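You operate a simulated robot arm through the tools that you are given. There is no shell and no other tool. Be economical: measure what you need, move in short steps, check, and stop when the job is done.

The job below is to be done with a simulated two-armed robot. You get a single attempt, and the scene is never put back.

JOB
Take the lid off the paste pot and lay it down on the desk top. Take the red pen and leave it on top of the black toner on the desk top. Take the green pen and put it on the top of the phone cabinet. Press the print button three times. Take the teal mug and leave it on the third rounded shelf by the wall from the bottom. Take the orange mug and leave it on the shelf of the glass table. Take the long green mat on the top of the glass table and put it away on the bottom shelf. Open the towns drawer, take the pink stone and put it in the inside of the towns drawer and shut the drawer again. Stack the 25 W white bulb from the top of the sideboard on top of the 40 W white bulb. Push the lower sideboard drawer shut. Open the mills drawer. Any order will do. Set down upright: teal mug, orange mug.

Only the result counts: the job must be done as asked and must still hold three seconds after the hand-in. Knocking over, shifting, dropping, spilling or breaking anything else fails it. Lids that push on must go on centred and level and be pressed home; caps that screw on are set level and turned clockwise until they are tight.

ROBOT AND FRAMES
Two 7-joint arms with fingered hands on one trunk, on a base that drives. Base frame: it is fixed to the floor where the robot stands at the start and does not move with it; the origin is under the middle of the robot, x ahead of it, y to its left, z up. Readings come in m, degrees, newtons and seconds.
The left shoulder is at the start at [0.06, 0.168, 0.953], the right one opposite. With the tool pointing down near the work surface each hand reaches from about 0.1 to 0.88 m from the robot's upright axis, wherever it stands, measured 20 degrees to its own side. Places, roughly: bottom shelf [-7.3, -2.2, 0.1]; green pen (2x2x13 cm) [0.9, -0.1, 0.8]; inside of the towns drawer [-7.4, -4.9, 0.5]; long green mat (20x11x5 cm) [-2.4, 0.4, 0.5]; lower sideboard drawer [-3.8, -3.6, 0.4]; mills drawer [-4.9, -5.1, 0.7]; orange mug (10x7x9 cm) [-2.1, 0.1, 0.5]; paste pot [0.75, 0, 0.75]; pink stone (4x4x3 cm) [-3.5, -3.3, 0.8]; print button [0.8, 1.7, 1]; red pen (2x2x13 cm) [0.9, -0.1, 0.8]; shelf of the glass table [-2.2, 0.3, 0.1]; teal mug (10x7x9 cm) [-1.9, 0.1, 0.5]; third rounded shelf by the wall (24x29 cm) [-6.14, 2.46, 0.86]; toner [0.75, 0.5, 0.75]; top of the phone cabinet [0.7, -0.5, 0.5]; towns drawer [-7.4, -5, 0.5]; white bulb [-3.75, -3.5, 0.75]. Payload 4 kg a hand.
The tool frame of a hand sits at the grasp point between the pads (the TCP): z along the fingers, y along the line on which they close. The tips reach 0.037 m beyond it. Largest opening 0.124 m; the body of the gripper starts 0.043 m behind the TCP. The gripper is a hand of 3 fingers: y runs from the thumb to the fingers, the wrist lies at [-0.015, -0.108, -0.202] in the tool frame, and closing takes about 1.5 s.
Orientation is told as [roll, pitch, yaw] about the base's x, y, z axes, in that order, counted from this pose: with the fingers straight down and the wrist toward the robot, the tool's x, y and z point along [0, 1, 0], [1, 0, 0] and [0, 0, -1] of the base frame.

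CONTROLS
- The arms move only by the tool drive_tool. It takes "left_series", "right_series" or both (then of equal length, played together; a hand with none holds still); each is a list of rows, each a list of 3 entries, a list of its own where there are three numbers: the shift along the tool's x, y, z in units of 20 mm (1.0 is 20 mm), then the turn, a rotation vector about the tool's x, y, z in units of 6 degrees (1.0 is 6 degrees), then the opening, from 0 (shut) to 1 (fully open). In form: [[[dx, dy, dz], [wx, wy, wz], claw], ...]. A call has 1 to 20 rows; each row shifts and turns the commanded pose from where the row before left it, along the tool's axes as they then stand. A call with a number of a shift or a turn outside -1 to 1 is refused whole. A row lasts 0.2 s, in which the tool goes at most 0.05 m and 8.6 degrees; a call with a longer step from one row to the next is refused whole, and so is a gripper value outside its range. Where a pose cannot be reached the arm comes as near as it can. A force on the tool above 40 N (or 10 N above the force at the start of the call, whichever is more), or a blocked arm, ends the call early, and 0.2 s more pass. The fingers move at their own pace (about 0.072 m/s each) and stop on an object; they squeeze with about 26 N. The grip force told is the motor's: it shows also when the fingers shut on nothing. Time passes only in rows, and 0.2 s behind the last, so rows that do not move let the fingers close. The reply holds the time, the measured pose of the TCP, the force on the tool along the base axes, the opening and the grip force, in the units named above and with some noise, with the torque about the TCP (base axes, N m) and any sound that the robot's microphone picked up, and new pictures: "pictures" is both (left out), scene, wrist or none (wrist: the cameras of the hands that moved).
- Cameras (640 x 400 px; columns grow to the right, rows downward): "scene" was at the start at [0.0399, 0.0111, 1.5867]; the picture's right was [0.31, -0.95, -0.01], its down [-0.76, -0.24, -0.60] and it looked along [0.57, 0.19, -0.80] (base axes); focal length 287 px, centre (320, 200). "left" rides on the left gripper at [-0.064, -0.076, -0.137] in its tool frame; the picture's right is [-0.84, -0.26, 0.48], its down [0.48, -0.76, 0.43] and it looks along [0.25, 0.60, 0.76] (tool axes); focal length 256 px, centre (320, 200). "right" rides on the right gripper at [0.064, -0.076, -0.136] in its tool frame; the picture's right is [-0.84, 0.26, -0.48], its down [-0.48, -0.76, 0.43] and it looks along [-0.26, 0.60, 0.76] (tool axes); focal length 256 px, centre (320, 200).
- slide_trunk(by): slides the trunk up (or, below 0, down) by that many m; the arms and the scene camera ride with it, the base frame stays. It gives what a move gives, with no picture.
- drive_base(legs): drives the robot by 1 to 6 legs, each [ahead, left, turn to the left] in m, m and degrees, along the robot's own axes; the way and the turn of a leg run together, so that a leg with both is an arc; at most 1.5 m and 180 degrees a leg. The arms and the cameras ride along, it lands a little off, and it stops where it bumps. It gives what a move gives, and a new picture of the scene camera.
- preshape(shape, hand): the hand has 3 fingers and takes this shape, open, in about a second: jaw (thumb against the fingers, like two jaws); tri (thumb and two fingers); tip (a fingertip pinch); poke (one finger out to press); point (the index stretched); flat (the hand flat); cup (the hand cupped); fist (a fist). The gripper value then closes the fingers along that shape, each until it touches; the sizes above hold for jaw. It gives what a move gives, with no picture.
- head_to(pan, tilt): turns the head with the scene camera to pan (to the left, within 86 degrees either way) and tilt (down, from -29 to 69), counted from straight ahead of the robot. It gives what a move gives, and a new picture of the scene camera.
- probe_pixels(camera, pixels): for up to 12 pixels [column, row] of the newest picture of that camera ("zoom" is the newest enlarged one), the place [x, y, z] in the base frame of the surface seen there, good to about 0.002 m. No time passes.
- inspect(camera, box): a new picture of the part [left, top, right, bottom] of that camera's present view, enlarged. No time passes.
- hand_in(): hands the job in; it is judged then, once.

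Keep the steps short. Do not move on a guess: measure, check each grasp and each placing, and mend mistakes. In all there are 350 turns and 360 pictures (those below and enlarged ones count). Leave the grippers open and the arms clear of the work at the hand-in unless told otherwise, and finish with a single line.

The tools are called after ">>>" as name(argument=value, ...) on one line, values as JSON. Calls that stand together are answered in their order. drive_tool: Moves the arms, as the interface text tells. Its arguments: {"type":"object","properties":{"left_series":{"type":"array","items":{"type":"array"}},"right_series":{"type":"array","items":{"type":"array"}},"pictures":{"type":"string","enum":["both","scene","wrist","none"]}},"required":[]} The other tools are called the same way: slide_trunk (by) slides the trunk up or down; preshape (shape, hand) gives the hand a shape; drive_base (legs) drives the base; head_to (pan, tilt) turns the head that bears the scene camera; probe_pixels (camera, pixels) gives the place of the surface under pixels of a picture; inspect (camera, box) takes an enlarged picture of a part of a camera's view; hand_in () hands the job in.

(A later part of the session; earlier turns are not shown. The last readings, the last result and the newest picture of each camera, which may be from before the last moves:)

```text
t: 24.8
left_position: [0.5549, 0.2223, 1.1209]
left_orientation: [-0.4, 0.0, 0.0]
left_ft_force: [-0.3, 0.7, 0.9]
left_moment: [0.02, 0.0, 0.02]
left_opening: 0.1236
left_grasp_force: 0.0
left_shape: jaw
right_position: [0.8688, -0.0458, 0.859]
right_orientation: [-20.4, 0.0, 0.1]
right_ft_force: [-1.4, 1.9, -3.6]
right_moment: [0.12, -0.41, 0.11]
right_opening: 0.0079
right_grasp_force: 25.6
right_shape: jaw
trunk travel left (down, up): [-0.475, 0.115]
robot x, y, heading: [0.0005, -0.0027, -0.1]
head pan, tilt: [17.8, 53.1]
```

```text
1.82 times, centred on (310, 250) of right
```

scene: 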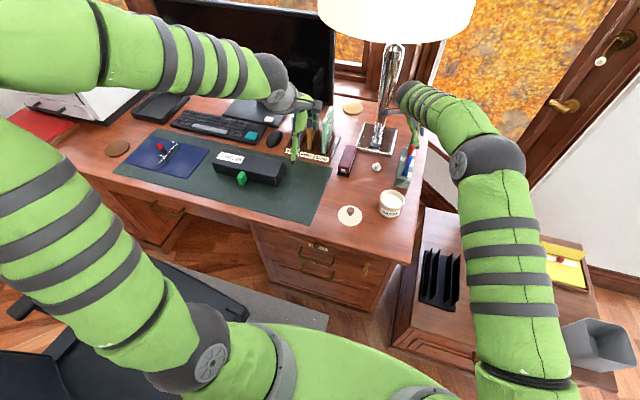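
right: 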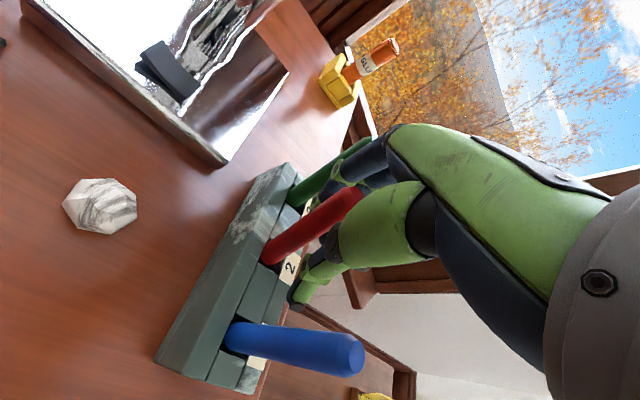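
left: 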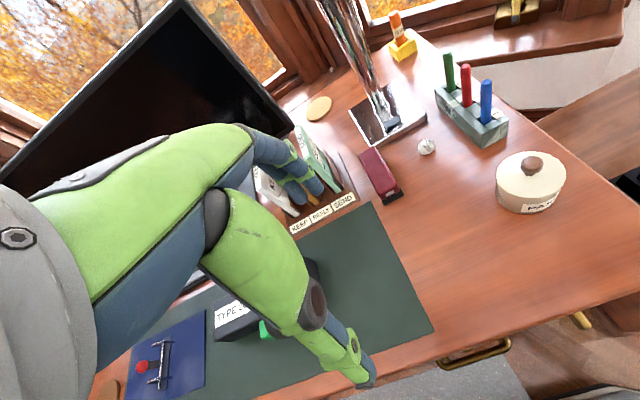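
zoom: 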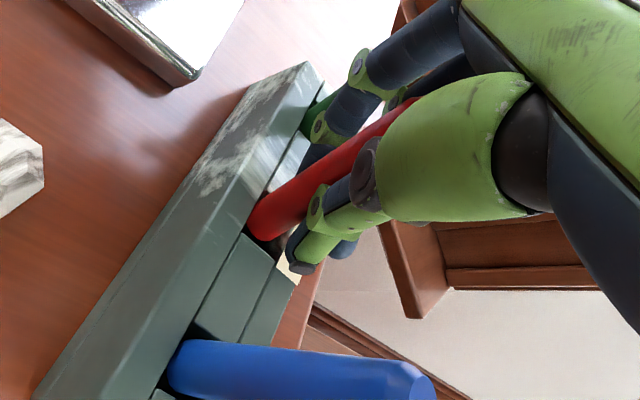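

>>> drive_tool(right_series=[[[0, 0, 0], [0, 0, 0], 0.28], [[0, 0, 0], [0, 0, 0], 0.28], [[0, 0, 0], [0, 0, 0], 0.28], [[0, 0, 0], [0, 0, 0], 0.28]], pictures="none")

>>> inspect(camera="right", box=[200, 140, 420, 360])

>>> probe_pixels(camera="zoom", pixels=[[395, 112], [380, 120], [350, 145], [330, 170], [310, 185], [290, 205], [260, 235]])

```text
t: 25.8
left_position: [0.5528, 0.2218, 1.1211]
left_orientation: [-0.3, 0.1, -0.1]
left_ft_force: [0.2, -0.3, 0.4]
left_moment: [0.01, -0.02, 0.01]
left_opening: 0.1236
left_grasp_force: 0.0
left_shape: jaw
right_position: [0.8678, -0.0489, 0.8602]
right_orientation: [-20.5, -0.2, 0.0]
right_ft_force: [-3.2, -1.5, 2.0]
right_moment: [0.01, -0.15, -0.11]
right_opening: 0.034
right_grasp_force: 0.0
right_shape: jaw
trunk travel left (down, up): [-0.475, 0.115]
robot x, y, heading: [-0.001, -0.0019, -0.3]
head pan, tilt: [17.8, 53.1]
```

```text
1.82 times, centred on (310, 250) of right
```

zoom: 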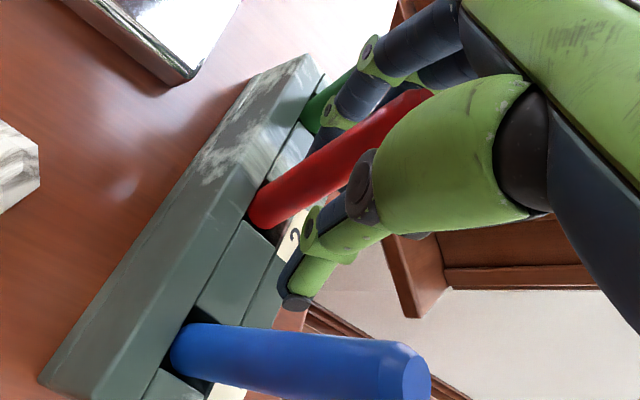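

```text
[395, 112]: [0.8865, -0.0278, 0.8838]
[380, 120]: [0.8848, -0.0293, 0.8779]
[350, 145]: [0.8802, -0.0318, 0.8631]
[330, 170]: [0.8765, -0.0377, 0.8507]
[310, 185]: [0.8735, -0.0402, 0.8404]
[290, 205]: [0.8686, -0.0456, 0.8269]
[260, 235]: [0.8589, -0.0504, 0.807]
```

>>> probe_pixels(camera="zoom", pixels=[[300, 62], [200, 200], [60, 370], [150, 280], [100, 390], [410, 380], [330, 90], [270, 150]])

>>> inspect(camera="scene", box=[370, 80, 450, 220])

```text
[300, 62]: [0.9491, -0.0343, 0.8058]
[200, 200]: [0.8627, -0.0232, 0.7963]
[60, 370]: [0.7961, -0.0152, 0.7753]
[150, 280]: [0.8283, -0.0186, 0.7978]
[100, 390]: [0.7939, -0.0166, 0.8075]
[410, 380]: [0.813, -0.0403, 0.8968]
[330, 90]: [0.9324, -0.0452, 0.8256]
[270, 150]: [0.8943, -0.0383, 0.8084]
```

```text
2.86 times, centred on (410, 150) of scene
```

zoom: 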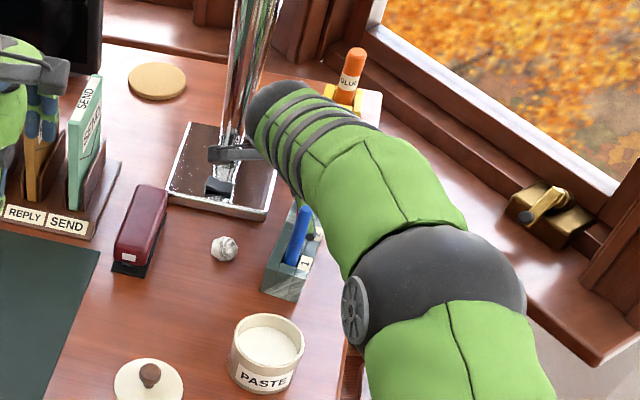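

The holder has slid ~2 cm; I will correct that later. I go up out of the pens, and straighten the tool.

>>> drive_tool(right_series=[[[-0.3, 0, -0.9], [0, 0, 0], 0.3], [[-0.3, 0, -0.9], [0, 0, 0], 0.3], [[-0.3, 0, -0.9], [0, 0, 0], 0.3], [[-0.3, 0, -0.9], [0, 0, 0], 0.3], [[0, 0, 0], [0, 0.85, 0], 0.4], [[0, 0, 0], [0, 0.85, 0], 0.4], [[0, 0, 0], [0, 0.85, 0], 0.4], [[0, 0, 0], [0, 0.85, 0], 0.4], [[-1, 0, 0], [0, 0, 0], 0.4], [[-1, 0, 0], [0, 0, 0], 0.4], [[-1, 0, 0], [0, 0, 0], 0.4]])

>>> inspect(camera="right", box=[100, 100, 340, 340])

```text
t: 28.2
left_position: [0.5544, 0.2229, 1.1212]
left_orientation: [-0.3, 0.1, 0.0]
left_ft_force: [0.1, 0.6, 1.0]
left_moment: [-0.02, 0.0, 0.04]
left_opening: 0.1236
left_grasp_force: 0.1
left_shape: jaw
right_position: [0.8685, -0.1044, 0.9331]
right_orientation: [0.0, 0.0, 0.0]
right_ft_force: [0.2, -0.6, 0.2]
right_moment: [0.02, -0.03, 0.0]
right_opening: 0.0492
right_grasp_force: 0.2
right_shape: jaw
trunk travel left (down, up): [-0.475, 0.115]
robot x, y, heading: [0.0011, -0.0009, -0.2]
head pan, tilt: [17.8, 53.1]
```

scene: 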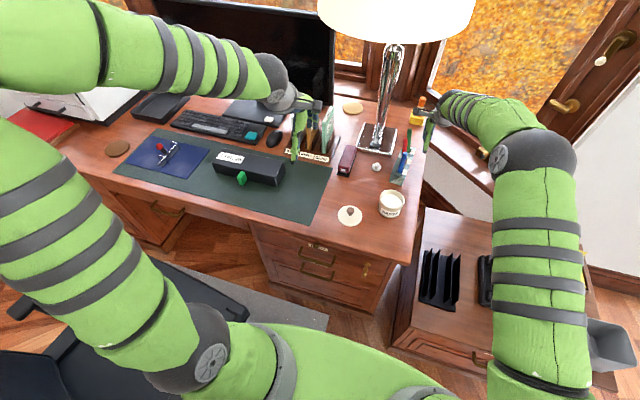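
right: 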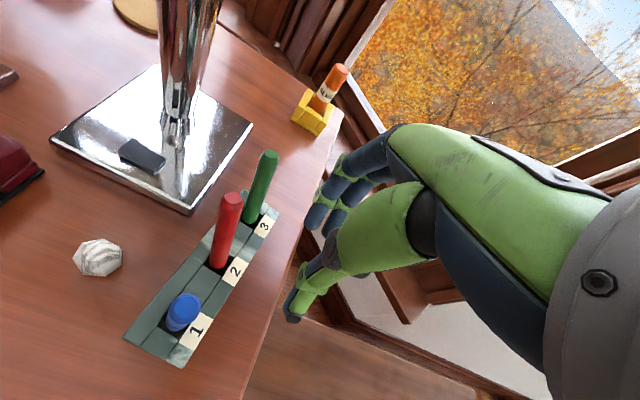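

```text
1.67 times, centred on (220, 220) of right
```

zoom: 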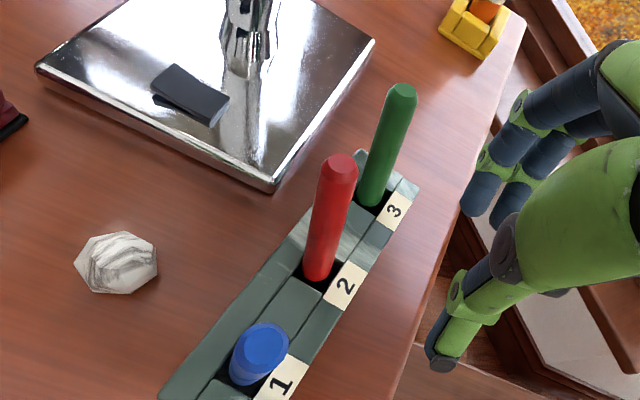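

>>> probe_pixels(camera="zoom", pixels=[[342, 165], [322, 230], [318, 270], [402, 95], [378, 150], [366, 195], [262, 335], [245, 365], [165, 390], [360, 152], [415, 185], [330, 280]])

```text
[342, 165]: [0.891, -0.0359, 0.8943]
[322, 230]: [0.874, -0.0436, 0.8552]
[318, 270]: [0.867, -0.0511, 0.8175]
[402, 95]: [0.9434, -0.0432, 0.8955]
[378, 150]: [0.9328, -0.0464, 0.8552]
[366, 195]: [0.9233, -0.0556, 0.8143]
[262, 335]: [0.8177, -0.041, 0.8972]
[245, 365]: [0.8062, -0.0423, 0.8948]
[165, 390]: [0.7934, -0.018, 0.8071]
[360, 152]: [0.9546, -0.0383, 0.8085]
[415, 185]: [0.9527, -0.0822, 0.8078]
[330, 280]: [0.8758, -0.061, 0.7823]
```

>>> drive_tool(right_series=[[[0, 0, -0.5], [0, -0.85, 0], 0.36], [[0, 0, -0.4], [0, -0.85, 0], 0.36], [[1, 0.25, 0], [0, 0, 0], 0.36], [[1, 0.24, 0], [0, 0, 0], 0.36], [[1, 0.24, 0], [0, 0, 0], 0.36], [[0, 0, 0], [0, 0, 0], 0.36]], pictures="wrist")

```text
t: 29.6
left_position: [0.5544, 0.2206, 1.1214]
left_orientation: [-0.5, 0.1, -0.1]
left_ft_force: [-0.5, -1.0, -0.7]
left_moment: [0.01, -0.01, 0.01]
left_opening: 0.1236
left_grasp_force: 0.0
left_shape: jaw
right_position: [0.8823, -0.0441, 0.9418]
right_orientation: [-10.3, 0.0, 0.0]
right_ft_force: [-0.9, 0.7, -0.4]
right_moment: [0.01, -0.01, -0.01]
right_opening: 0.045
right_grasp_force: 0.0
right_shape: jaw
trunk travel left (down, up): [-0.475, 0.115]
robot x, y, heading: [-0.0021, 0.001, 0.0]
head pan, tilt: [17.8, 53.1]
```

right: 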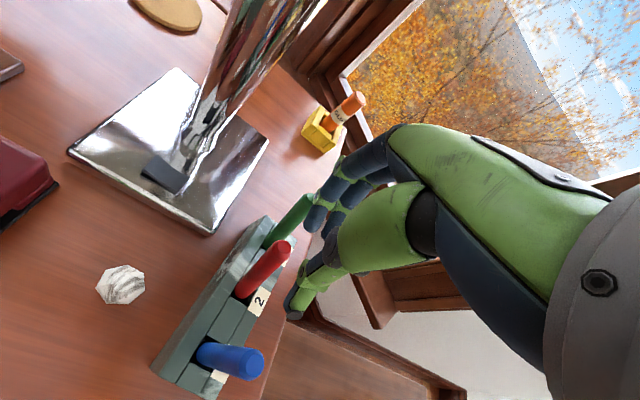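

>>> drive_tool(right_series=[[[0.2, 0.3, 0.9], [0, 0, 0], 0.36], [[0.2, 0, 0.9], [0, 0, 0], 0.36], [[0.2, -0.1, 0.9], [0, 0, 0], 0.36], [[0.2, -0.1, 0.9], [0, 0, 0], 0.36], [[0.05, -0.1, 0.3], [0, 0, 0], 0.36], [[0, 0, 0], [0, 0, 0], 0.36]], pictures="wrist")

>>> inspect(camera="right", box=[200, 140, 420, 360])

```text
t: 31.0
left_position: [0.5522, 0.2215, 1.1221]
left_orientation: [-0.4, -0.1, 0.0]
left_ft_force: [0.4, -0.3, 0.2]
left_moment: [0.01, 0.02, 0.0]
left_opening: 0.124
left_grasp_force: 0.1
left_shape: jaw
right_position: [0.8821, -0.0419, 0.8617]
right_orientation: [-10.3, -0.1, 0.1]
right_ft_force: [-4.8, -3.6, 9.3]
right_moment: [-0.08, -0.61, -0.17]
right_opening: 0.0445
right_grasp_force: 0.0
right_shape: jaw
trunk travel left (down, up): [-0.475, 0.115]
robot x, y, heading: [-0.0, -0.003, 0.1]
head pan, tilt: [17.8, 53.1]
```

right: 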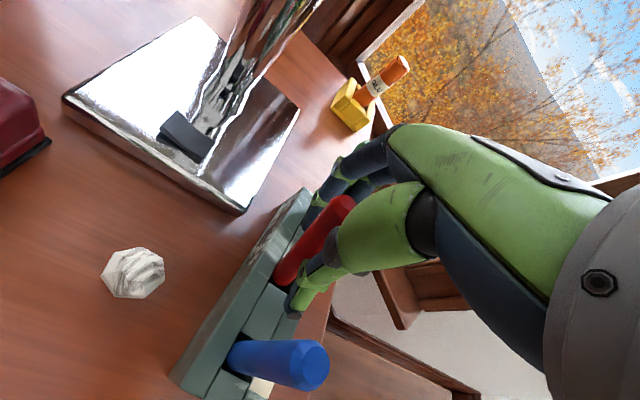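

```text
1.82 times, centred on (310, 250) of right
```

zoom: 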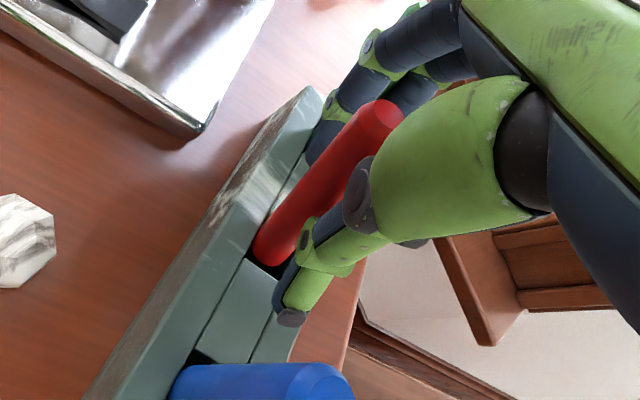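

Upward force suggests the palm touches the pen tops; I raise 12 mm and look.

>>> drive_tool(right_series=[[[-0.05, 0, -0.35], [0, 0, 0], 0.36], [[-0.05, 0, -0.35], [0, 0, 0], 0.36], [[0, 0, 0], [0, 0, 0], 0.36]], pictures="none")

>>> inspect(camera="right", box=[200, 140, 420, 360])

>>> probe_pixels(camera="zoom", pixels=[[380, 115], [350, 155], [300, 215], [270, 250], [310, 380], [210, 370]])

```text
t: 31.8
left_position: [0.5531, 0.2224, 1.1208]
left_orientation: [-0.3, 0.0, 0.0]
left_ft_force: [0.1, 0.6, -0.6]
left_moment: [0.0, 0.0, 0.01]
left_opening: 0.1239
left_grasp_force: 0.0
left_shape: jaw
right_position: [0.8822, -0.0407, 0.8764]
right_orientation: [-10.3, 0.0, 0.0]
right_ft_force: [-1.0, -1.2, -0.2]
right_moment: [0.01, 0.04, -0.1]
right_opening: 0.0445
right_grasp_force: 0.0
right_shape: jaw
trunk travel left (down, up): [-0.475, 0.115]
robot x, y, heading: [-0.0014, 0.0005, 0.0]
head pan, tilt: [17.8, 53.1]
```

```text
1.82 times, centred on (310, 250) of right
```

zoom: 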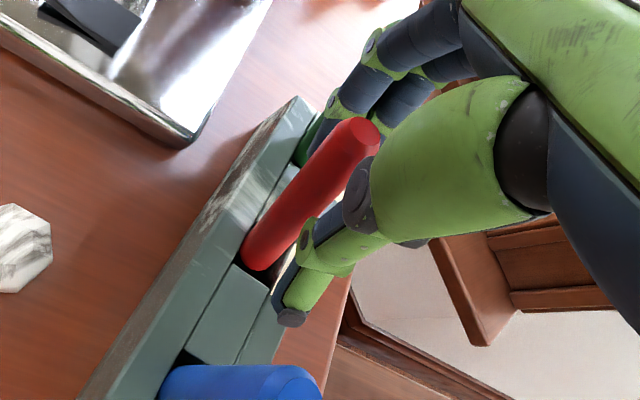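

```text
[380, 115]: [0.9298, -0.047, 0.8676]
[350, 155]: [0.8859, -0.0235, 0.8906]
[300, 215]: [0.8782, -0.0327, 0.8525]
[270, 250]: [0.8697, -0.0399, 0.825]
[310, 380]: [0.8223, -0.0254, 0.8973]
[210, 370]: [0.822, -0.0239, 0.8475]
```

Pen axis is ~8 mm further in +y. I shift and close.

>>> drive_tool(right_series=[[[0.45, 0.05, 0.1], [0, 0, 0], 0.36], [[0, 0, 0], [0, 0, 0], 0.2], [[0, 0, 0], [0, 0, 0], 0], [[0, 0, 0], [0, 0, 0], 0], [[0, 0, 0], [0, 0, 0], 0], [[0, 0, 0], [0, 0, 0], 0]], pictures="none")

>>> inspect(camera="right", box=[200, 140, 420, 360])

```text
t: 33.2
left_position: [0.554, 0.2229, 1.1207]
left_orientation: [-0.4, 0.0, -0.1]
left_ft_force: [-0.5, 0.0, 0.5]
left_moment: [0.01, -0.02, -0.02]
left_opening: 0.1237
left_grasp_force: 0.1
left_shape: jaw
right_position: [0.8833, -0.0317, 0.8715]
right_orientation: [-10.3, 0.0, -0.1]
right_ft_force: [-0.3, 0.3, -0.2]
right_moment: [0.01, 0.0, -0.02]
right_opening: 0.0002
right_grasp_force: 26.1
right_shape: jaw
trunk travel left (down, up): [-0.475, 0.115]
robot x, y, heading: [-0.001, -0.0021, 0.1]
head pan, tilt: [17.8, 53.1]
```

```text
1.82 times, centred on (310, 250) of right
```

zoom: 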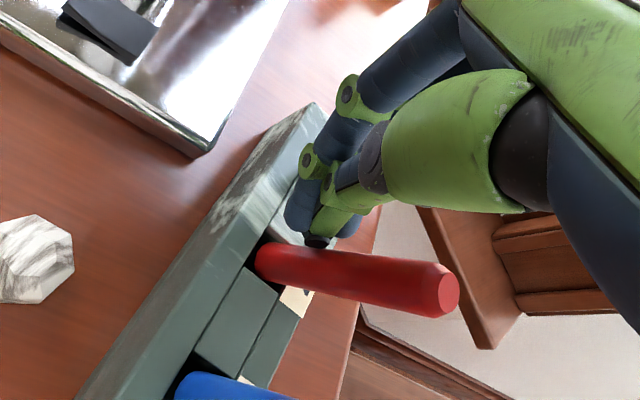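

>>> probe_pixels(camera="zoom", pixels=[[448, 290], [400, 270], [340, 258], [270, 258], [320, 215], [310, 240], [220, 385]])

>>> drive_tool(right_series=[[[0, 0, 0], [0, 0, 0], 0.3], [[0, 0, 0], [0, 0, 0], 0.36], [[0, 0, 0], [0, 0, 0], 0.36], [[0, 0, 0], [0, 0, 0], 0.36]], pictures="wrist")

>>> inspect(camera="right", box=[200, 140, 420, 360])

```text
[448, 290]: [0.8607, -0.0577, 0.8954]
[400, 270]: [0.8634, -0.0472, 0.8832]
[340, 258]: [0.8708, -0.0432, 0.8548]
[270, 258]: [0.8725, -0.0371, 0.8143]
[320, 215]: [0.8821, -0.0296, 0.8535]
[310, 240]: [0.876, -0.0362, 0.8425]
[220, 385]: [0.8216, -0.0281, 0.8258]
```

```text
t: 34.2
left_position: [0.5543, 0.2221, 1.1207]
left_orientation: [-0.4, 0.0, 0.0]
left_ft_force: [0.8, 0.0, -0.9]
left_moment: [0.01, -0.01, -0.01]
left_opening: 0.1237
left_grasp_force: 0.0
left_shape: jaw
right_position: [0.8833, -0.0315, 0.8723]
right_orientation: [-10.3, 0.0, 0.0]
right_ft_force: [1.6, 0.9, -0.6]
right_moment: [0.03, -0.07, -0.02]
right_opening: 0.0429
right_grasp_force: 0.0
right_shape: jaw
trunk travel left (down, up): [-0.475, 0.115]
robot x, y, heading: [0.0006, 0.0021, -0.1]
head pan, tilt: [17.8, 53.1]
```

right: 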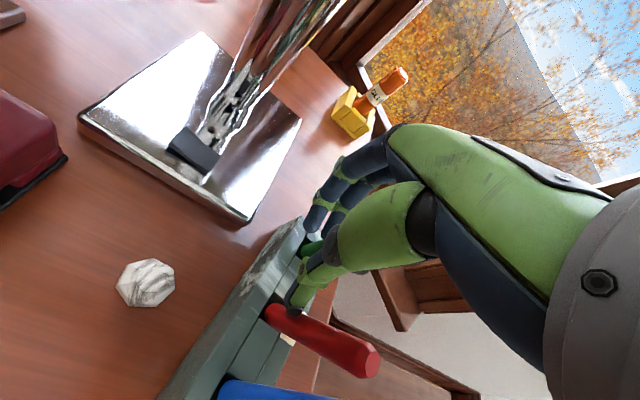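

```text
1.82 times, centred on (310, 250) of right
```

zoom: 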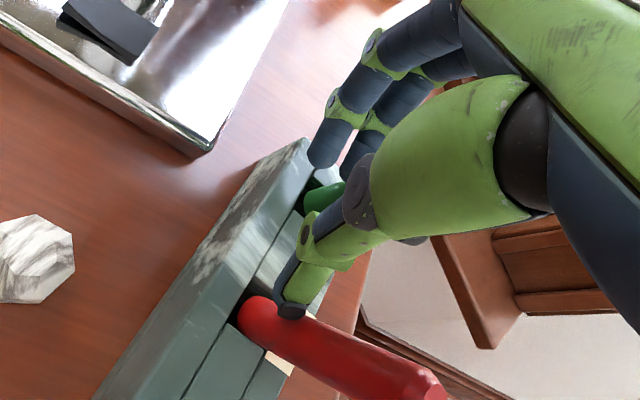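

I retreat straight up and reassess.

>>> drive_tool(right_series=[[[-0.15, 0, -0.9], [0, 0, 0], 0.36], [[-0.15, 0, -0.9], [0, 0, 0], 0.36], [[-0.15, 0, -0.9], [0, 0, 0], 0.36], [[-1, 0, -0.5], [0, 0, 0], 0.36], [[-1, 0, 0], [0, 0.85, 0], 0.36], [[-1, 0, 0], [0, 0.85, 0], 0.36], [[0, 0, 0], [0, 0, 0], 0.36]], pictures="wrist")

>>> inspect(camera="right", box=[100, 130, 340, 370])

>>> probe_pixels(camera="zoom", pixels=[[320, 200]])

```text
t: 35.8
left_position: [0.5546, 0.2208, 1.1216]
left_orientation: [-0.4, 0.0, 0.0]
left_ft_force: [1.2, 0.2, 0.3]
left_moment: [-0.02, -0.01, -0.01]
left_opening: 0.1239
left_grasp_force: 0.0
left_shape: jaw
right_position: [0.8829, -0.0898, 0.9455]
right_orientation: [0.0, -0.1, 0.0]
right_ft_force: [0.2, -0.8, 0.3]
right_moment: [0.01, 0.0, 0.01]
right_opening: 0.0445
right_grasp_force: 0.1
right_shape: jaw
trunk travel left (down, up): [-0.475, 0.115]
robot x, y, heading: [0.0029, 0.0035, -0.0]
head pan, tilt: [17.8, 53.1]
```

right: 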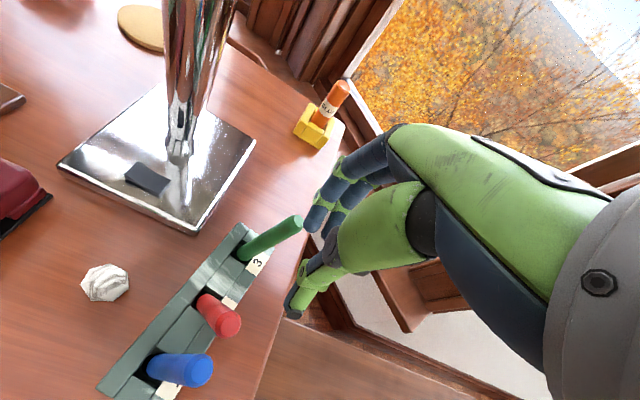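

```text
1.67 times, centred on (220, 250) of right
```

zoom: 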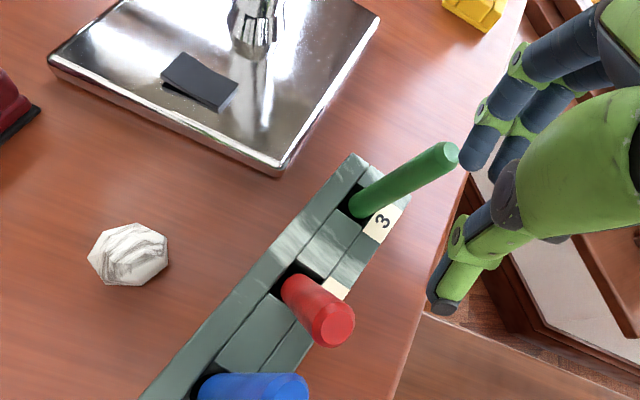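

```text
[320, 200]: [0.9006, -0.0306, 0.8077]
```

>>> probe_pixels(camera="zoom", pixels=[[445, 158], [400, 180], [370, 205], [333, 322], [310, 300], [295, 285], [300, 385], [230, 385], [145, 395], [355, 158], [395, 215], [340, 285]])

```text
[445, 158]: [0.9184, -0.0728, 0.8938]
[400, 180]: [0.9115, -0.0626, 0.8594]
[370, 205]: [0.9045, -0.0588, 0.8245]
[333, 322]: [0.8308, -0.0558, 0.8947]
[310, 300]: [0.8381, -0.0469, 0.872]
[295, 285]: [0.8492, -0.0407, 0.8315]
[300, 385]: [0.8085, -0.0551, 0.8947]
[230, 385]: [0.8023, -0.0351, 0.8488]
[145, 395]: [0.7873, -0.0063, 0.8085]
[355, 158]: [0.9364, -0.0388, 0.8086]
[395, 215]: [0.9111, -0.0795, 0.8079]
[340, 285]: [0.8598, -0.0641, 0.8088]
```

Holder rotated a bit; pens lean. Green is now well isolated (axis at z 0.86 ≈ (0.919,-0.066), leaning ~10° to −y). I take green first: roll +10 and move above along its axis.

>>> drive_tool(right_series=[[[0, 0.5, 0], [0, 0.85, 0], 0.4], [[0, 0.5, 0], [0, 0.85, 0], 0.4], [[0.2, 0.5, -0.15], [0, 0, 0], 0.4], [[0.2, 0.5, -0.15], [0, 0, 0], 0.4], [[0, 0, 0], [0, 0, 0], 0.4]], pictures="wrist")

>>> inspect(camera="right", box=[180, 150, 380, 350])

```text
t: 37.0
left_position: [0.5543, 0.2216, 1.1214]
left_orientation: [-0.3, 0.0, -0.1]
left_ft_force: [-0.4, 0.0, 0.0]
left_moment: [-0.02, 0.0, -0.03]
left_opening: 0.1237
left_grasp_force: 0.1
left_shape: jaw
right_position: [0.9238, -0.0832, 0.9528]
right_orientation: [10.1, 0.0, 0.0]
right_ft_force: [0.4, 0.5, 0.4]
right_moment: [-0.01, -0.02, -0.06]
right_opening: 0.0494
right_grasp_force: 0.0
right_shape: jaw
trunk travel left (down, up): [-0.475, 0.115]
robot x, y, heading: [0.002, 0.0017, -0.3]
head pan, tilt: [17.8, 53.1]
```

right: 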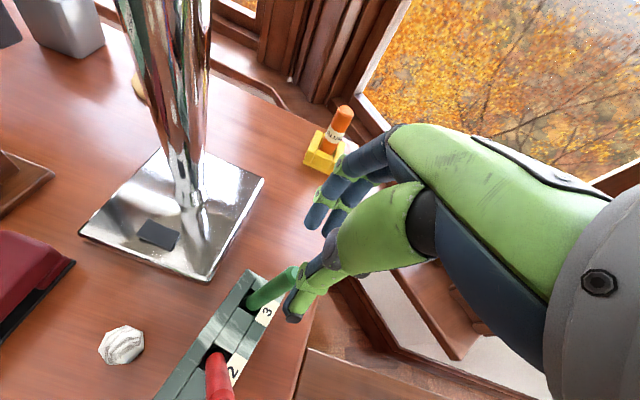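

```text
2.00 times, centred on (280, 250) of right
```

zoom: 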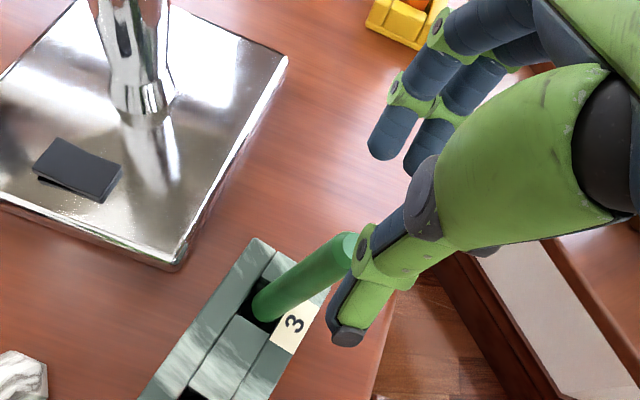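

>>> probe_pixels(camera="zoom", pixels=[[340, 248], [320, 262], [300, 280], [280, 298], [350, 245], [345, 330], [385, 150], [420, 168]])

```text
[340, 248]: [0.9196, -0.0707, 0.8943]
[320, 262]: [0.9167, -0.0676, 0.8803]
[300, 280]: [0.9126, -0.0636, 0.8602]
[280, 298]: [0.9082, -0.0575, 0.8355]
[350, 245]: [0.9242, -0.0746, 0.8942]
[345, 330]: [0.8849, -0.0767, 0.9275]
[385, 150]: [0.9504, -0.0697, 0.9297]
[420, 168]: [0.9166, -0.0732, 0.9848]
```

>>> drive_tool(right_series=[[[0, 0, 0.9], [0, 0, 0], 0.4], [[0, 0, 0.9], [0, 0, 0], 0.4], [[0, 0, 0.9], [0, 0, 0], 0.4], [[0, 0, 0.9], [0, 0, 0], 0.4], [[0, 0, 0.5], [0, 0, 0], 0.4], [[0, 0, 0], [0, 0, 0], 0.4]], pictures="none")

>>> inspect(camera="right", box=[200, 150, 400, 350])

>>> probe_pixels(camera="zoom", pixels=[[330, 180], [310, 200]])

```text
t: 38.4
left_position: [0.5535, 0.2227, 1.1199]
left_orientation: [-0.4, -0.1, -0.1]
left_ft_force: [-0.5, -0.5, -0.4]
left_moment: [-0.05, -0.03, 0.04]
left_opening: 0.1239
left_grasp_force: 0.0
left_shape: jaw
right_position: [0.9243, -0.0674, 0.8731]
right_orientation: [10.2, -0.1, 0.0]
right_ft_force: [-1.6, 0.7, 2.2]
right_moment: [0.02, 0.03, -0.01]
right_opening: 0.05
right_grasp_force: 0.1
right_shape: jaw
trunk travel left (down, up): [-0.475, 0.115]
robot x, y, heading: [0.0004, -0.0022, -0.2]
head pan, tilt: [17.8, 53.1]
```

```text
2.00 times, centred on (300, 250) of right
```

zoom: 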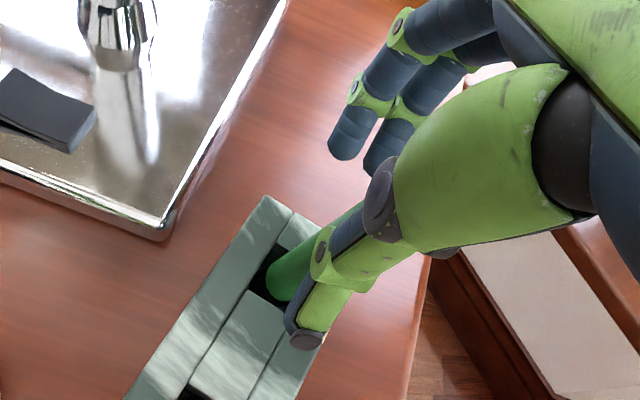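

```text
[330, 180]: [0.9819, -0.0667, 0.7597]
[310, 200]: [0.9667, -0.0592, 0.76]
```

>>> drive_tool(right_series=[[[0, 0, 0], [0, 0, 0], 0.2], [[0, 0, 0], [0, 0, 0], 0.1], [[0, 0, 0], [0, 0, 0], 0], [[0, 0, 0], [0, 0, 0], 0], [[0, 0, 0], [0, 0, 0], 0], [[0, 0, 0], [0, 0, 0], 0]], pictures="none")

>>> inspect(camera="right", box=[200, 150, 400, 350])

```text
t: 39.8
left_position: [0.5539, 0.2227, 1.1225]
left_orientation: [-0.4, 0.0, 0.0]
left_ft_force: [-0.2, -0.4, -0.6]
left_moment: [0.0, 0.01, 0.0]
left_opening: 0.1237
left_grasp_force: 0.0
left_shape: jaw
right_position: [0.9236, -0.0683, 0.8721]
right_orientation: [10.1, 0.0, 0.0]
right_ft_force: [-2.7, 3.0, 0.3]
right_moment: [-0.02, -0.4, -0.04]
right_opening: 0.0094
right_grasp_force: 26.4
right_shape: jaw
trunk travel left (down, up): [-0.475, 0.115]
robot x, y, heading: [-0.0011, -0.0012, -0.1]
head pan, tilt: [17.8, 53.1]
```

```text
2.00 times, centred on (300, 250) of right
```

zoom: 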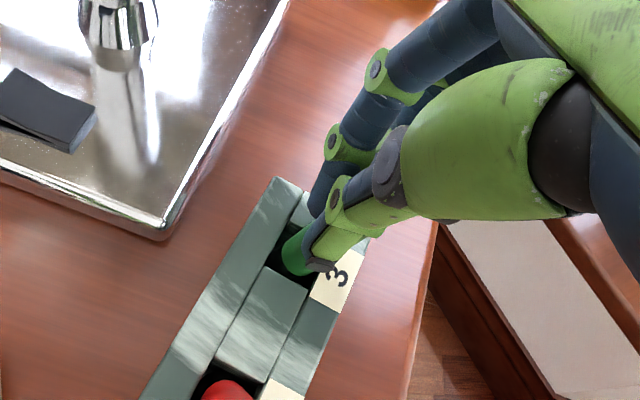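

Gripped at 0.0094 with force. I lift slowly along the tool axis and check.

>>> drive_tool(right_series=[[[0, 0, -0.4], [0, 0, 0], 0], [[0, 0, -0.6], [0, 0, 0], 0], [[0, 0, -0.8], [0, 0, 0], 0], [[0, 0, 0], [0, 0, 0], 0]], pictures="wrist")

>>> inspect(camera="right", box=[200, 150, 400, 350])

```text
t: 40.8
left_position: [0.5539, 0.2214, 1.1203]
left_orientation: [-0.4, -0.1, -0.1]
left_ft_force: [0.1, 0.0, 0.7]
left_moment: [0.0, 0.0, -0.02]
left_opening: 0.1235
left_grasp_force: 0.2
left_shape: jaw
right_position: [0.9233, -0.0741, 0.9076]
right_orientation: [10.1, 0.1, 0.0]
right_ft_force: [-0.5, -0.5, -1.4]
right_moment: [0.01, 0.0, 0.03]
right_opening: 0.0063
right_grasp_force: 26.0
right_shape: jaw
trunk travel left (down, up): [-0.475, 0.115]
robot x, y, heading: [0.0053, -0.0006, -0.1]
head pan, tilt: [17.8, 53.1]
```

right: 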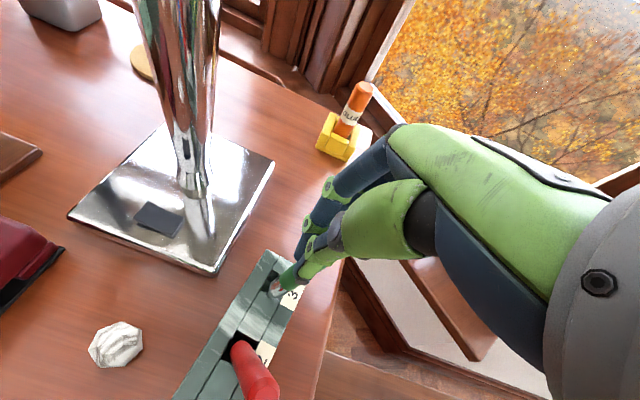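

```text
2.00 times, centred on (300, 250) of right
```

zoom: 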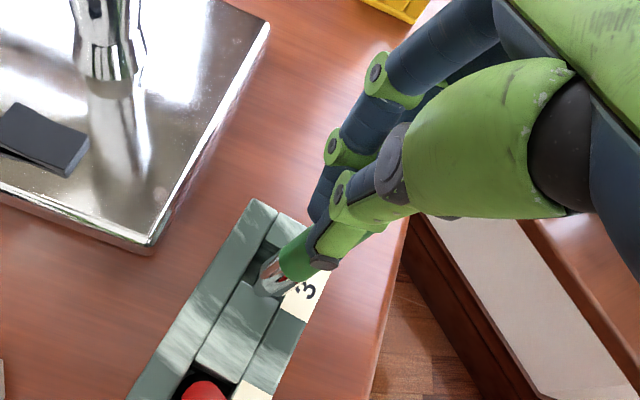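

Pen is coming with the hand. I continue up 5 cm and move right over the cabinet side.

>>> drive_tool(right_series=[[[0, 0, -0.9], [0, 0, 0], 0], [[0, 0, -0.9], [0, 0, 0], 0], [[0, 0, -0.9], [0, 0, 0], 0], [[-1, 0, 0], [0, 0, 0], 0], [[-1, 0, 0], [0, 0, 0], 0], [[-1, 0, 0], [0, 0, 0], 0], [[-1, 0, 0], [0, 0, 0], 0], [[-1, -0.3, 0], [0, 0, 0], 0], [[-1, -0.3, 0], [0, 0, 0], 0], [[-1, -0.3, 0], [0, 0, 0], 0], [[-1, -0.3, 0], [0, 0, 0], 0]])

>>> inspect(camera="right", box=[220, 180, 400, 340])

```text
t: 43.2
left_position: [0.5541, 0.2219, 1.1215]
left_orientation: [-0.3, 0.0, -0.1]
left_ft_force: [0.1, -1.1, 0.1]
left_moment: [0.01, 0.01, -0.01]
left_opening: 0.1236
left_grasp_force: 0.0
left_shape: jaw
right_position: [0.9015, -0.2405, 0.9317]
right_orientation: [10.2, 0.0, 0.0]
right_ft_force: [0.0, -1.0, -0.6]
right_moment: [0.01, -0.05, 0.0]
right_opening: 0.0062
right_grasp_force: 26.3
right_shape: jaw
trunk travel left (down, up): [-0.475, 0.115]
robot x, y, heading: [-0.0008, 0.0009, 0.0]
head pan, tilt: [17.8, 53.1]
```

scene: 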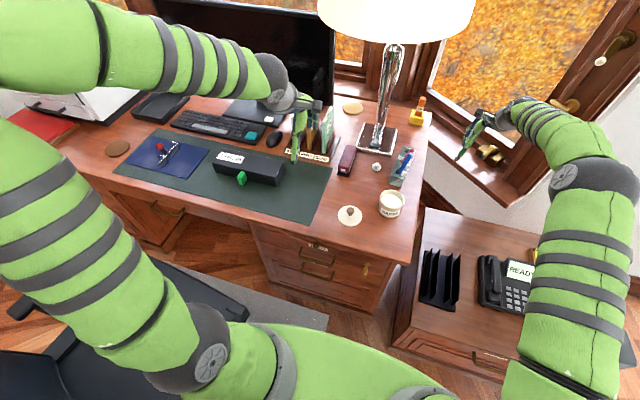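
right: 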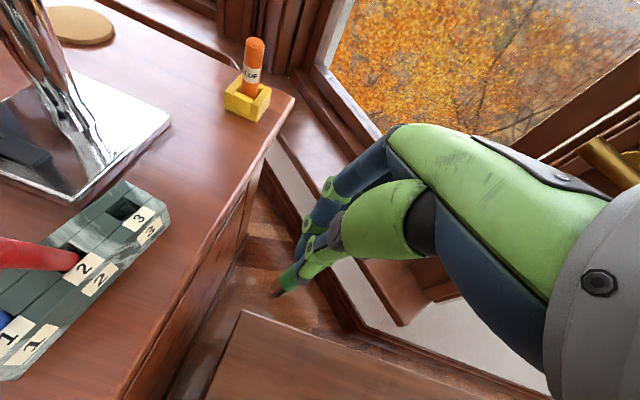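

```text
2.50 times, centred on (310, 260) of right
```

zoom: 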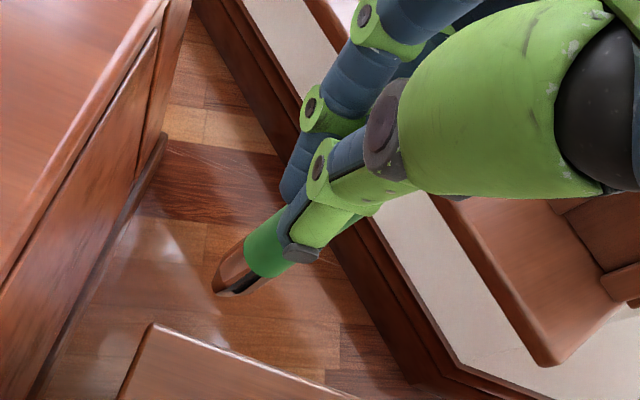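

Green pen held. I move it over the front strip of the cabinet (clear area near (0.43,-0.45)).

>>> drive_tool(right_series=[[[-0.54, -1, 0.31], [0, 0, 0], 0], [[-0.54, -1, 0.31], [0, 0, 0], 0], [[-0.54, -1, 0.31], [0, 0, 0], 0], [[-0.54, -1, 0.31], [0, 0, 0], 0], [[-0.54, -1, 0.31], [0, 0, 0], 0], [[-0.54, -1, 0.31], [0, 0, 0], 0], [[-0.54, -1, 0.31], [0, 0, 0], 0], [[-0.54, -1, 0.31], [0, 0, 0], 0], [[-0.54, -1, 0.31], [0, 0, 0], 0], [[-0.54, -1, 0.31], [0, 0, 0], 0], [[-0.54, -1, 0.31], [0, 0, 0], 0], [[-0.54, -1, 0.31], [0, 0, 0], 0], [[-0.54, -1, 0.31], [0, 0, 0], 0], [[-0.54, -1, 0.31], [0, 0, 0], 0], [[-0.54, -1, 0.31], [0, 0, 0], 0], [[-0.54, -1, 0.31], [0, 0, 0], 0], [[-0.54, -1, 0.31], [0, 0, 0], 0], [[-0.54, -1, 0.31], [0, 0, 0], 0], [[-0.54, -1, 0.31], [0, 0, 0], 0], [[-0.54, -1, 0.31], [0, 0, 0], 0]], pictures="none")

>>> head_to(pan=-40, tilt=55)

```text
t: 47.4
left_position: [0.5531, 0.2221, 1.122]
left_orientation: [-0.5, -0.1, -0.1]
left_ft_force: [-0.2, -0.3, -0.7]
left_moment: [0.03, 0.03, 0.01]
left_opening: 0.1239
left_grasp_force: 0.0
left_shape: jaw
right_position: [0.5005, -0.4329, 0.7738]
right_orientation: [10.3, 0.0, 0.0]
right_ft_force: [-0.2, 0.1, -0.9]
right_moment: [0.01, -0.01, -0.01]
right_opening: 0.0063
right_grasp_force: 26.7
right_shape: jaw
trunk travel left (down, up): [-0.475, 0.115]
robot x, y, heading: [-0.0024, 0.0003, -0.2]
head pan, tilt: [17.8, 53.1]
```

```text
t: 48.7
left_position: [0.5551, 0.2221, 1.121]
left_orientation: [-0.4, 0.0, 0.0]
left_ft_force: [0.3, 0.4, -0.4]
left_moment: [-0.01, 0.0, -0.02]
left_opening: 0.1235
left_grasp_force: 0.0
left_shape: jaw
right_position: [0.4993, -0.4325, 0.7727]
right_orientation: [10.1, 0.0, -0.1]
right_ft_force: [-0.2, -0.5, -0.2]
right_moment: [0.01, 0.0, 0.01]
right_opening: 0.0064
right_grasp_force: 26.0
right_shape: jaw
trunk travel left (down, up): [-0.475, 0.115]
robot x, y, heading: [-0.0, -0.0026, -0.1]
head pan, tilt: [-40.0, 55.0]
```

scene: 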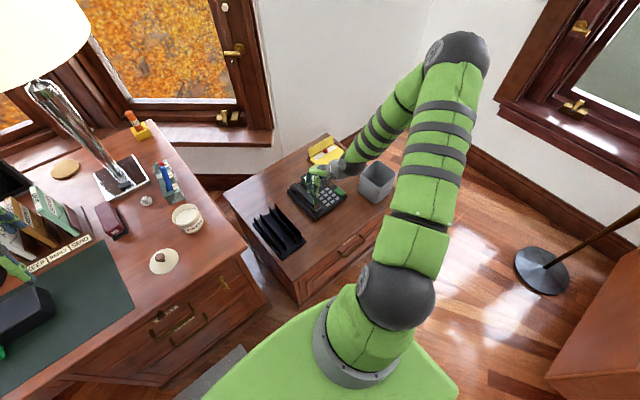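

>>> drive_tool(right_series=[[[0, -0.3, 0], [0, 1, 0], 0], [[0, -0.3, 0], [0, 1, 0], 0], [[0, -0.3, 0], [0, 1, 0], 0], [[0, -0.3, 0], [0, 1, 0], 0], [[0, -0.3, 0], [0, 1, 0], 0], [[0, -0.3, 0], [0, 1, 0], 0], [[0, -0.3, 0], [0, 1, 0], 0], [[0, -0.3, 0], [0, 1, 0], 0], [[0, -0.3, 0], [0, 1, 0], 0], [[0, -0.3, 0], [0, 1, 0], 0]])

>>> inspect(camera="scene", box=[220, 100, 420, 320])

```text
t: 50.9
left_position: [0.5537, 0.2217, 1.1207]
left_orientation: [-0.3, 0.0, 0.0]
left_ft_force: [0.3, 0.3, 0.5]
left_moment: [-0.01, 0.01, -0.02]
left_opening: 0.1237
left_grasp_force: 0.1
left_shape: jaw
right_position: [0.4397, -0.4336, 0.772]
right_orientation: [70.2, 0.0, -0.1]
right_ft_force: [0.0, -0.2, 0.0]
right_moment: [0.02, 0.0, -0.02]
right_opening: 0.0059
right_grasp_force: 25.7
right_shape: jaw
trunk travel left (down, up): [-0.475, 0.115]
robot x, y, heading: [0.0005, 0.0017, 0.0]
head pan, tilt: [-40.0, 55.0]
```

scene: 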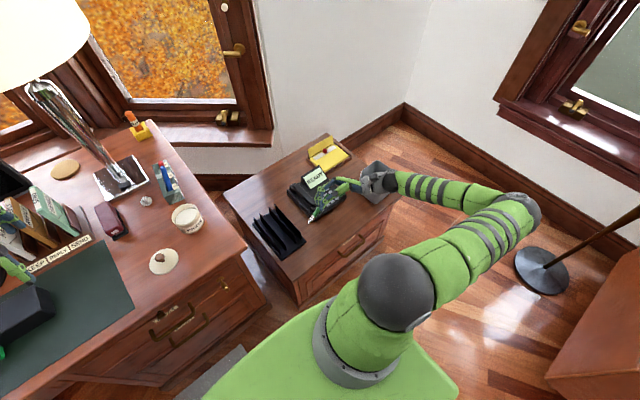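
right: 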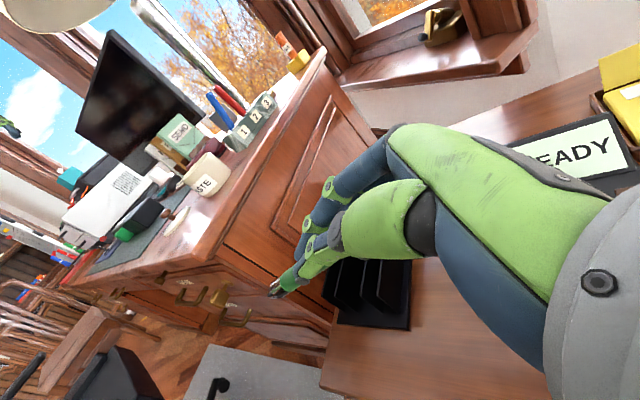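

```text
1.82 times, centred on (320, 210) of scene
```

zoom: 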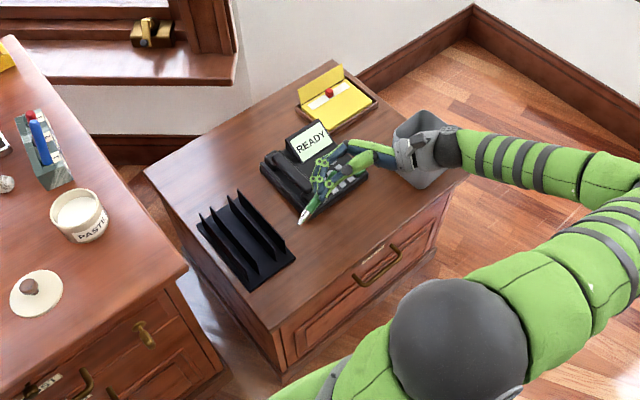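

>>> probe_pixels(camera="zoom", pixels=[[395, 130], [400, 175], [420, 190], [442, 185], [465, 185], [300, 222], [310, 205], [290, 190], [295, 255], [330, 250], [360, 225], [400, 215]])

```text
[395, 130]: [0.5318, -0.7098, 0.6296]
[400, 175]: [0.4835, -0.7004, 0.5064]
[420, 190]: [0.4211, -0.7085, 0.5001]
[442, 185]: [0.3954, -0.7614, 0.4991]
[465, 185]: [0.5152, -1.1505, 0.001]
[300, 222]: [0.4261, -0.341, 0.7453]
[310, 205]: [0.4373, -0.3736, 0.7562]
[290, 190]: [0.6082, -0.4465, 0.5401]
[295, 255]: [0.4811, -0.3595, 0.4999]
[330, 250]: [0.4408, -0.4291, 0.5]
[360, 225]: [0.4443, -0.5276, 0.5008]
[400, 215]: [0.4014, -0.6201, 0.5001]
```

>>> drive_tool(right_series=[[[-0.917, -0.02, 0.5], [0, 0, 0], 0], [[-0.917, -0.02, 0.5], [0, 0, 0], 0], [[-0.917, -0.02, 0.5], [0, 0, 0], 0], [[-0.917, -0.02, 0.5], [0, 0, 0], 0], [[-0.917, -0.02, 0.5], [0, 0, 0], 0], [[-0.917, -0.02, 0.5], [0, 0, 0], 0], [[-0.917, -0.02, 0.5], [0, 0, 0], 0], [[-0.917, -0.02, 0.5], [0, 0, 0], 0], [[-0.917, -0.02, 0.5], [0, 0, 0], 0], [[-0.5, 0, 0.3], [0, 0, 0], 0]])

>>> inspect(camera="scene", box=[240, 120, 400, 280])

```text
t: 53.1
left_position: [0.5541, 0.2232, 1.1212]
left_orientation: [-0.4, 0.0, 0.0]
left_ft_force: [1.1, 0.1, -1.1]
left_moment: [0.01, 0.03, -0.02]
left_opening: 0.1236
left_grasp_force: 0.1
left_shape: jaw
right_position: [0.4373, -0.4019, 0.575]
right_orientation: [70.1, 0.0, 0.0]
right_ft_force: [-0.3, 0.2, -0.4]
right_moment: [0.01, 0.04, 0.0]
right_opening: 0.0062
right_grasp_force: 25.5
right_shape: jaw
trunk travel left (down, up): [-0.475, 0.115]
robot x, y, heading: [-0.0007, 0.002, -0.0]
head pan, tilt: [-40.0, 55.0]
```

scene: 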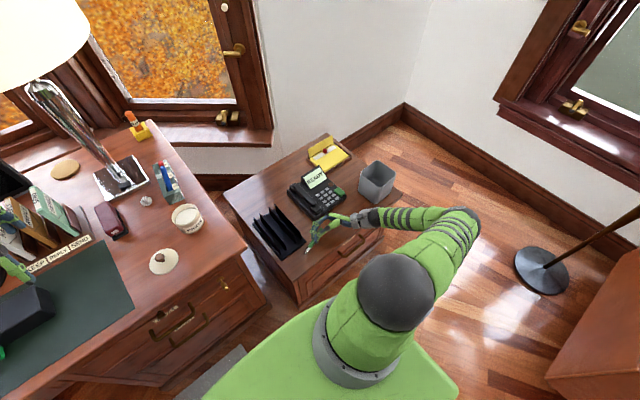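
right: 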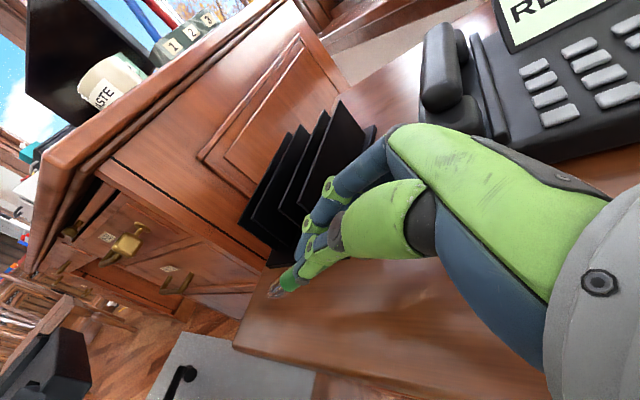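

```text
2.50 times, centred on (320, 200) of scene
```

zoom: 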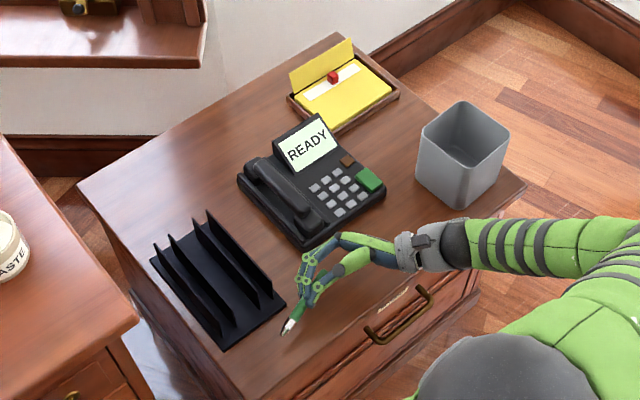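

>>> probe_pixels(camera="zoom", pixels=[[283, 303], [288, 328], [292, 322], [230, 350], [298, 248], [330, 330], [315, 310]])

```text
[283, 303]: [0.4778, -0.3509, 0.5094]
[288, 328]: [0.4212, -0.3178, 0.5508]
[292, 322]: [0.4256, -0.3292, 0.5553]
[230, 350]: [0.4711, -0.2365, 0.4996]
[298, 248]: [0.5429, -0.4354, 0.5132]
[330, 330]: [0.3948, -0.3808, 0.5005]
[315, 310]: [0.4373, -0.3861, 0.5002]
```

>>> drive_tool(right_series=[[[-0.8, 0, 0.29], [0, 0, 0], 0], [[-0.7, 0, 0.25], [0, 0, 0], 0], [[-0.4, 0, 0.15], [0, 0, 0], 0], [[0, 0, 0], [0, 0, 0], 0]], pictures="none")

>>> inspect(camera="scene", box=[280, 180, 360, 260])

```text
t: 54.1
left_position: [0.5532, 0.2212, 1.1215]
left_orientation: [-0.4, -0.1, 0.0]
left_ft_force: [0.2, -0.4, 0.4]
left_moment: [0.02, 0.0, 0.01]
left_opening: 0.1236
left_grasp_force: 0.1
left_shape: jaw
right_position: [0.4371, -0.402, 0.5354]
right_orientation: [70.0, -0.1, -0.1]
right_ft_force: [-0.1, 0.0, 0.5]
right_moment: [0.04, 0.04, 0.02]
right_opening: 0.0059
right_grasp_force: 25.9
right_shape: jaw
trunk travel left (down, up): [-0.475, 0.115]
robot x, y, heading: [-0.005, -0.0015, 0.0]
head pan, tilt: [-40.0, 55.0]
```

```text
5.00 times, centred on (320, 220) of scene
```

zoom: 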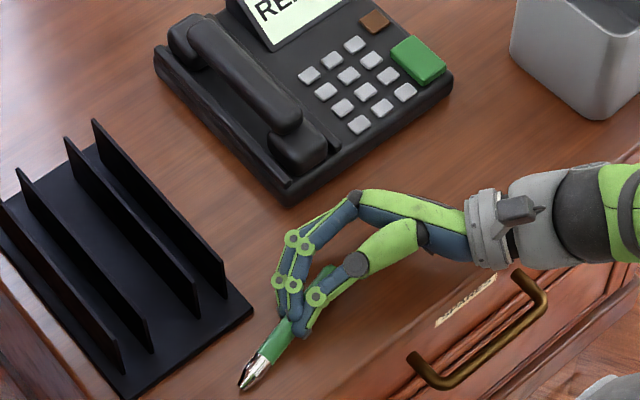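

>>> drive_tool(right_series=[[[-0.15, 0, 0.05], [0, 0, 0], 0], [[-0.1, 0, 0.04], [0, 0, 0], 0], [[0, 0, 0], [0, 0, 0], 0.06], [[0, 0, 0], [0, 0, 0], 0.12], [[0, 0, 0], [0, 0, 0], 0.18], [[0, 0, 0], [0, 0, 0], 0.24], [[0, 0, 0], [0, 0, 0], 0.3], [[0, 0, 0], [0, 0, 0], 0.3]], pictures="none")

>>> inspect(camera="scene", box=[280, 180, 360, 260])

```text
t: 55.9
left_position: [0.5535, 0.222, 1.1207]
left_orientation: [-0.3, 0.0, 0.0]
left_ft_force: [0.2, 0.2, 0.2]
left_moment: [-0.01, 0.01, -0.03]
left_opening: 0.1236
left_grasp_force: 0.0
left_shape: jaw
right_position: [0.4371, -0.4014, 0.5295]
right_orientation: [70.1, 0.0, 0.0]
right_ft_force: [-0.3, -0.1, 0.2]
right_moment: [0.02, -0.03, -0.03]
right_opening: 0.0368
right_grasp_force: 0.1
right_shape: jaw
trunk travel left (down, up): [-0.475, 0.115]
robot x, y, heading: [0.0, -0.0011, 0.1]
head pan, tilt: [-40.0, 55.0]
```

```text
5.00 times, centred on (320, 220) of scene
```

zoom: 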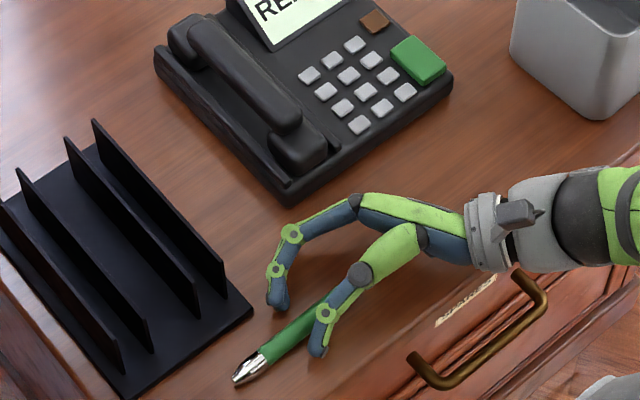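

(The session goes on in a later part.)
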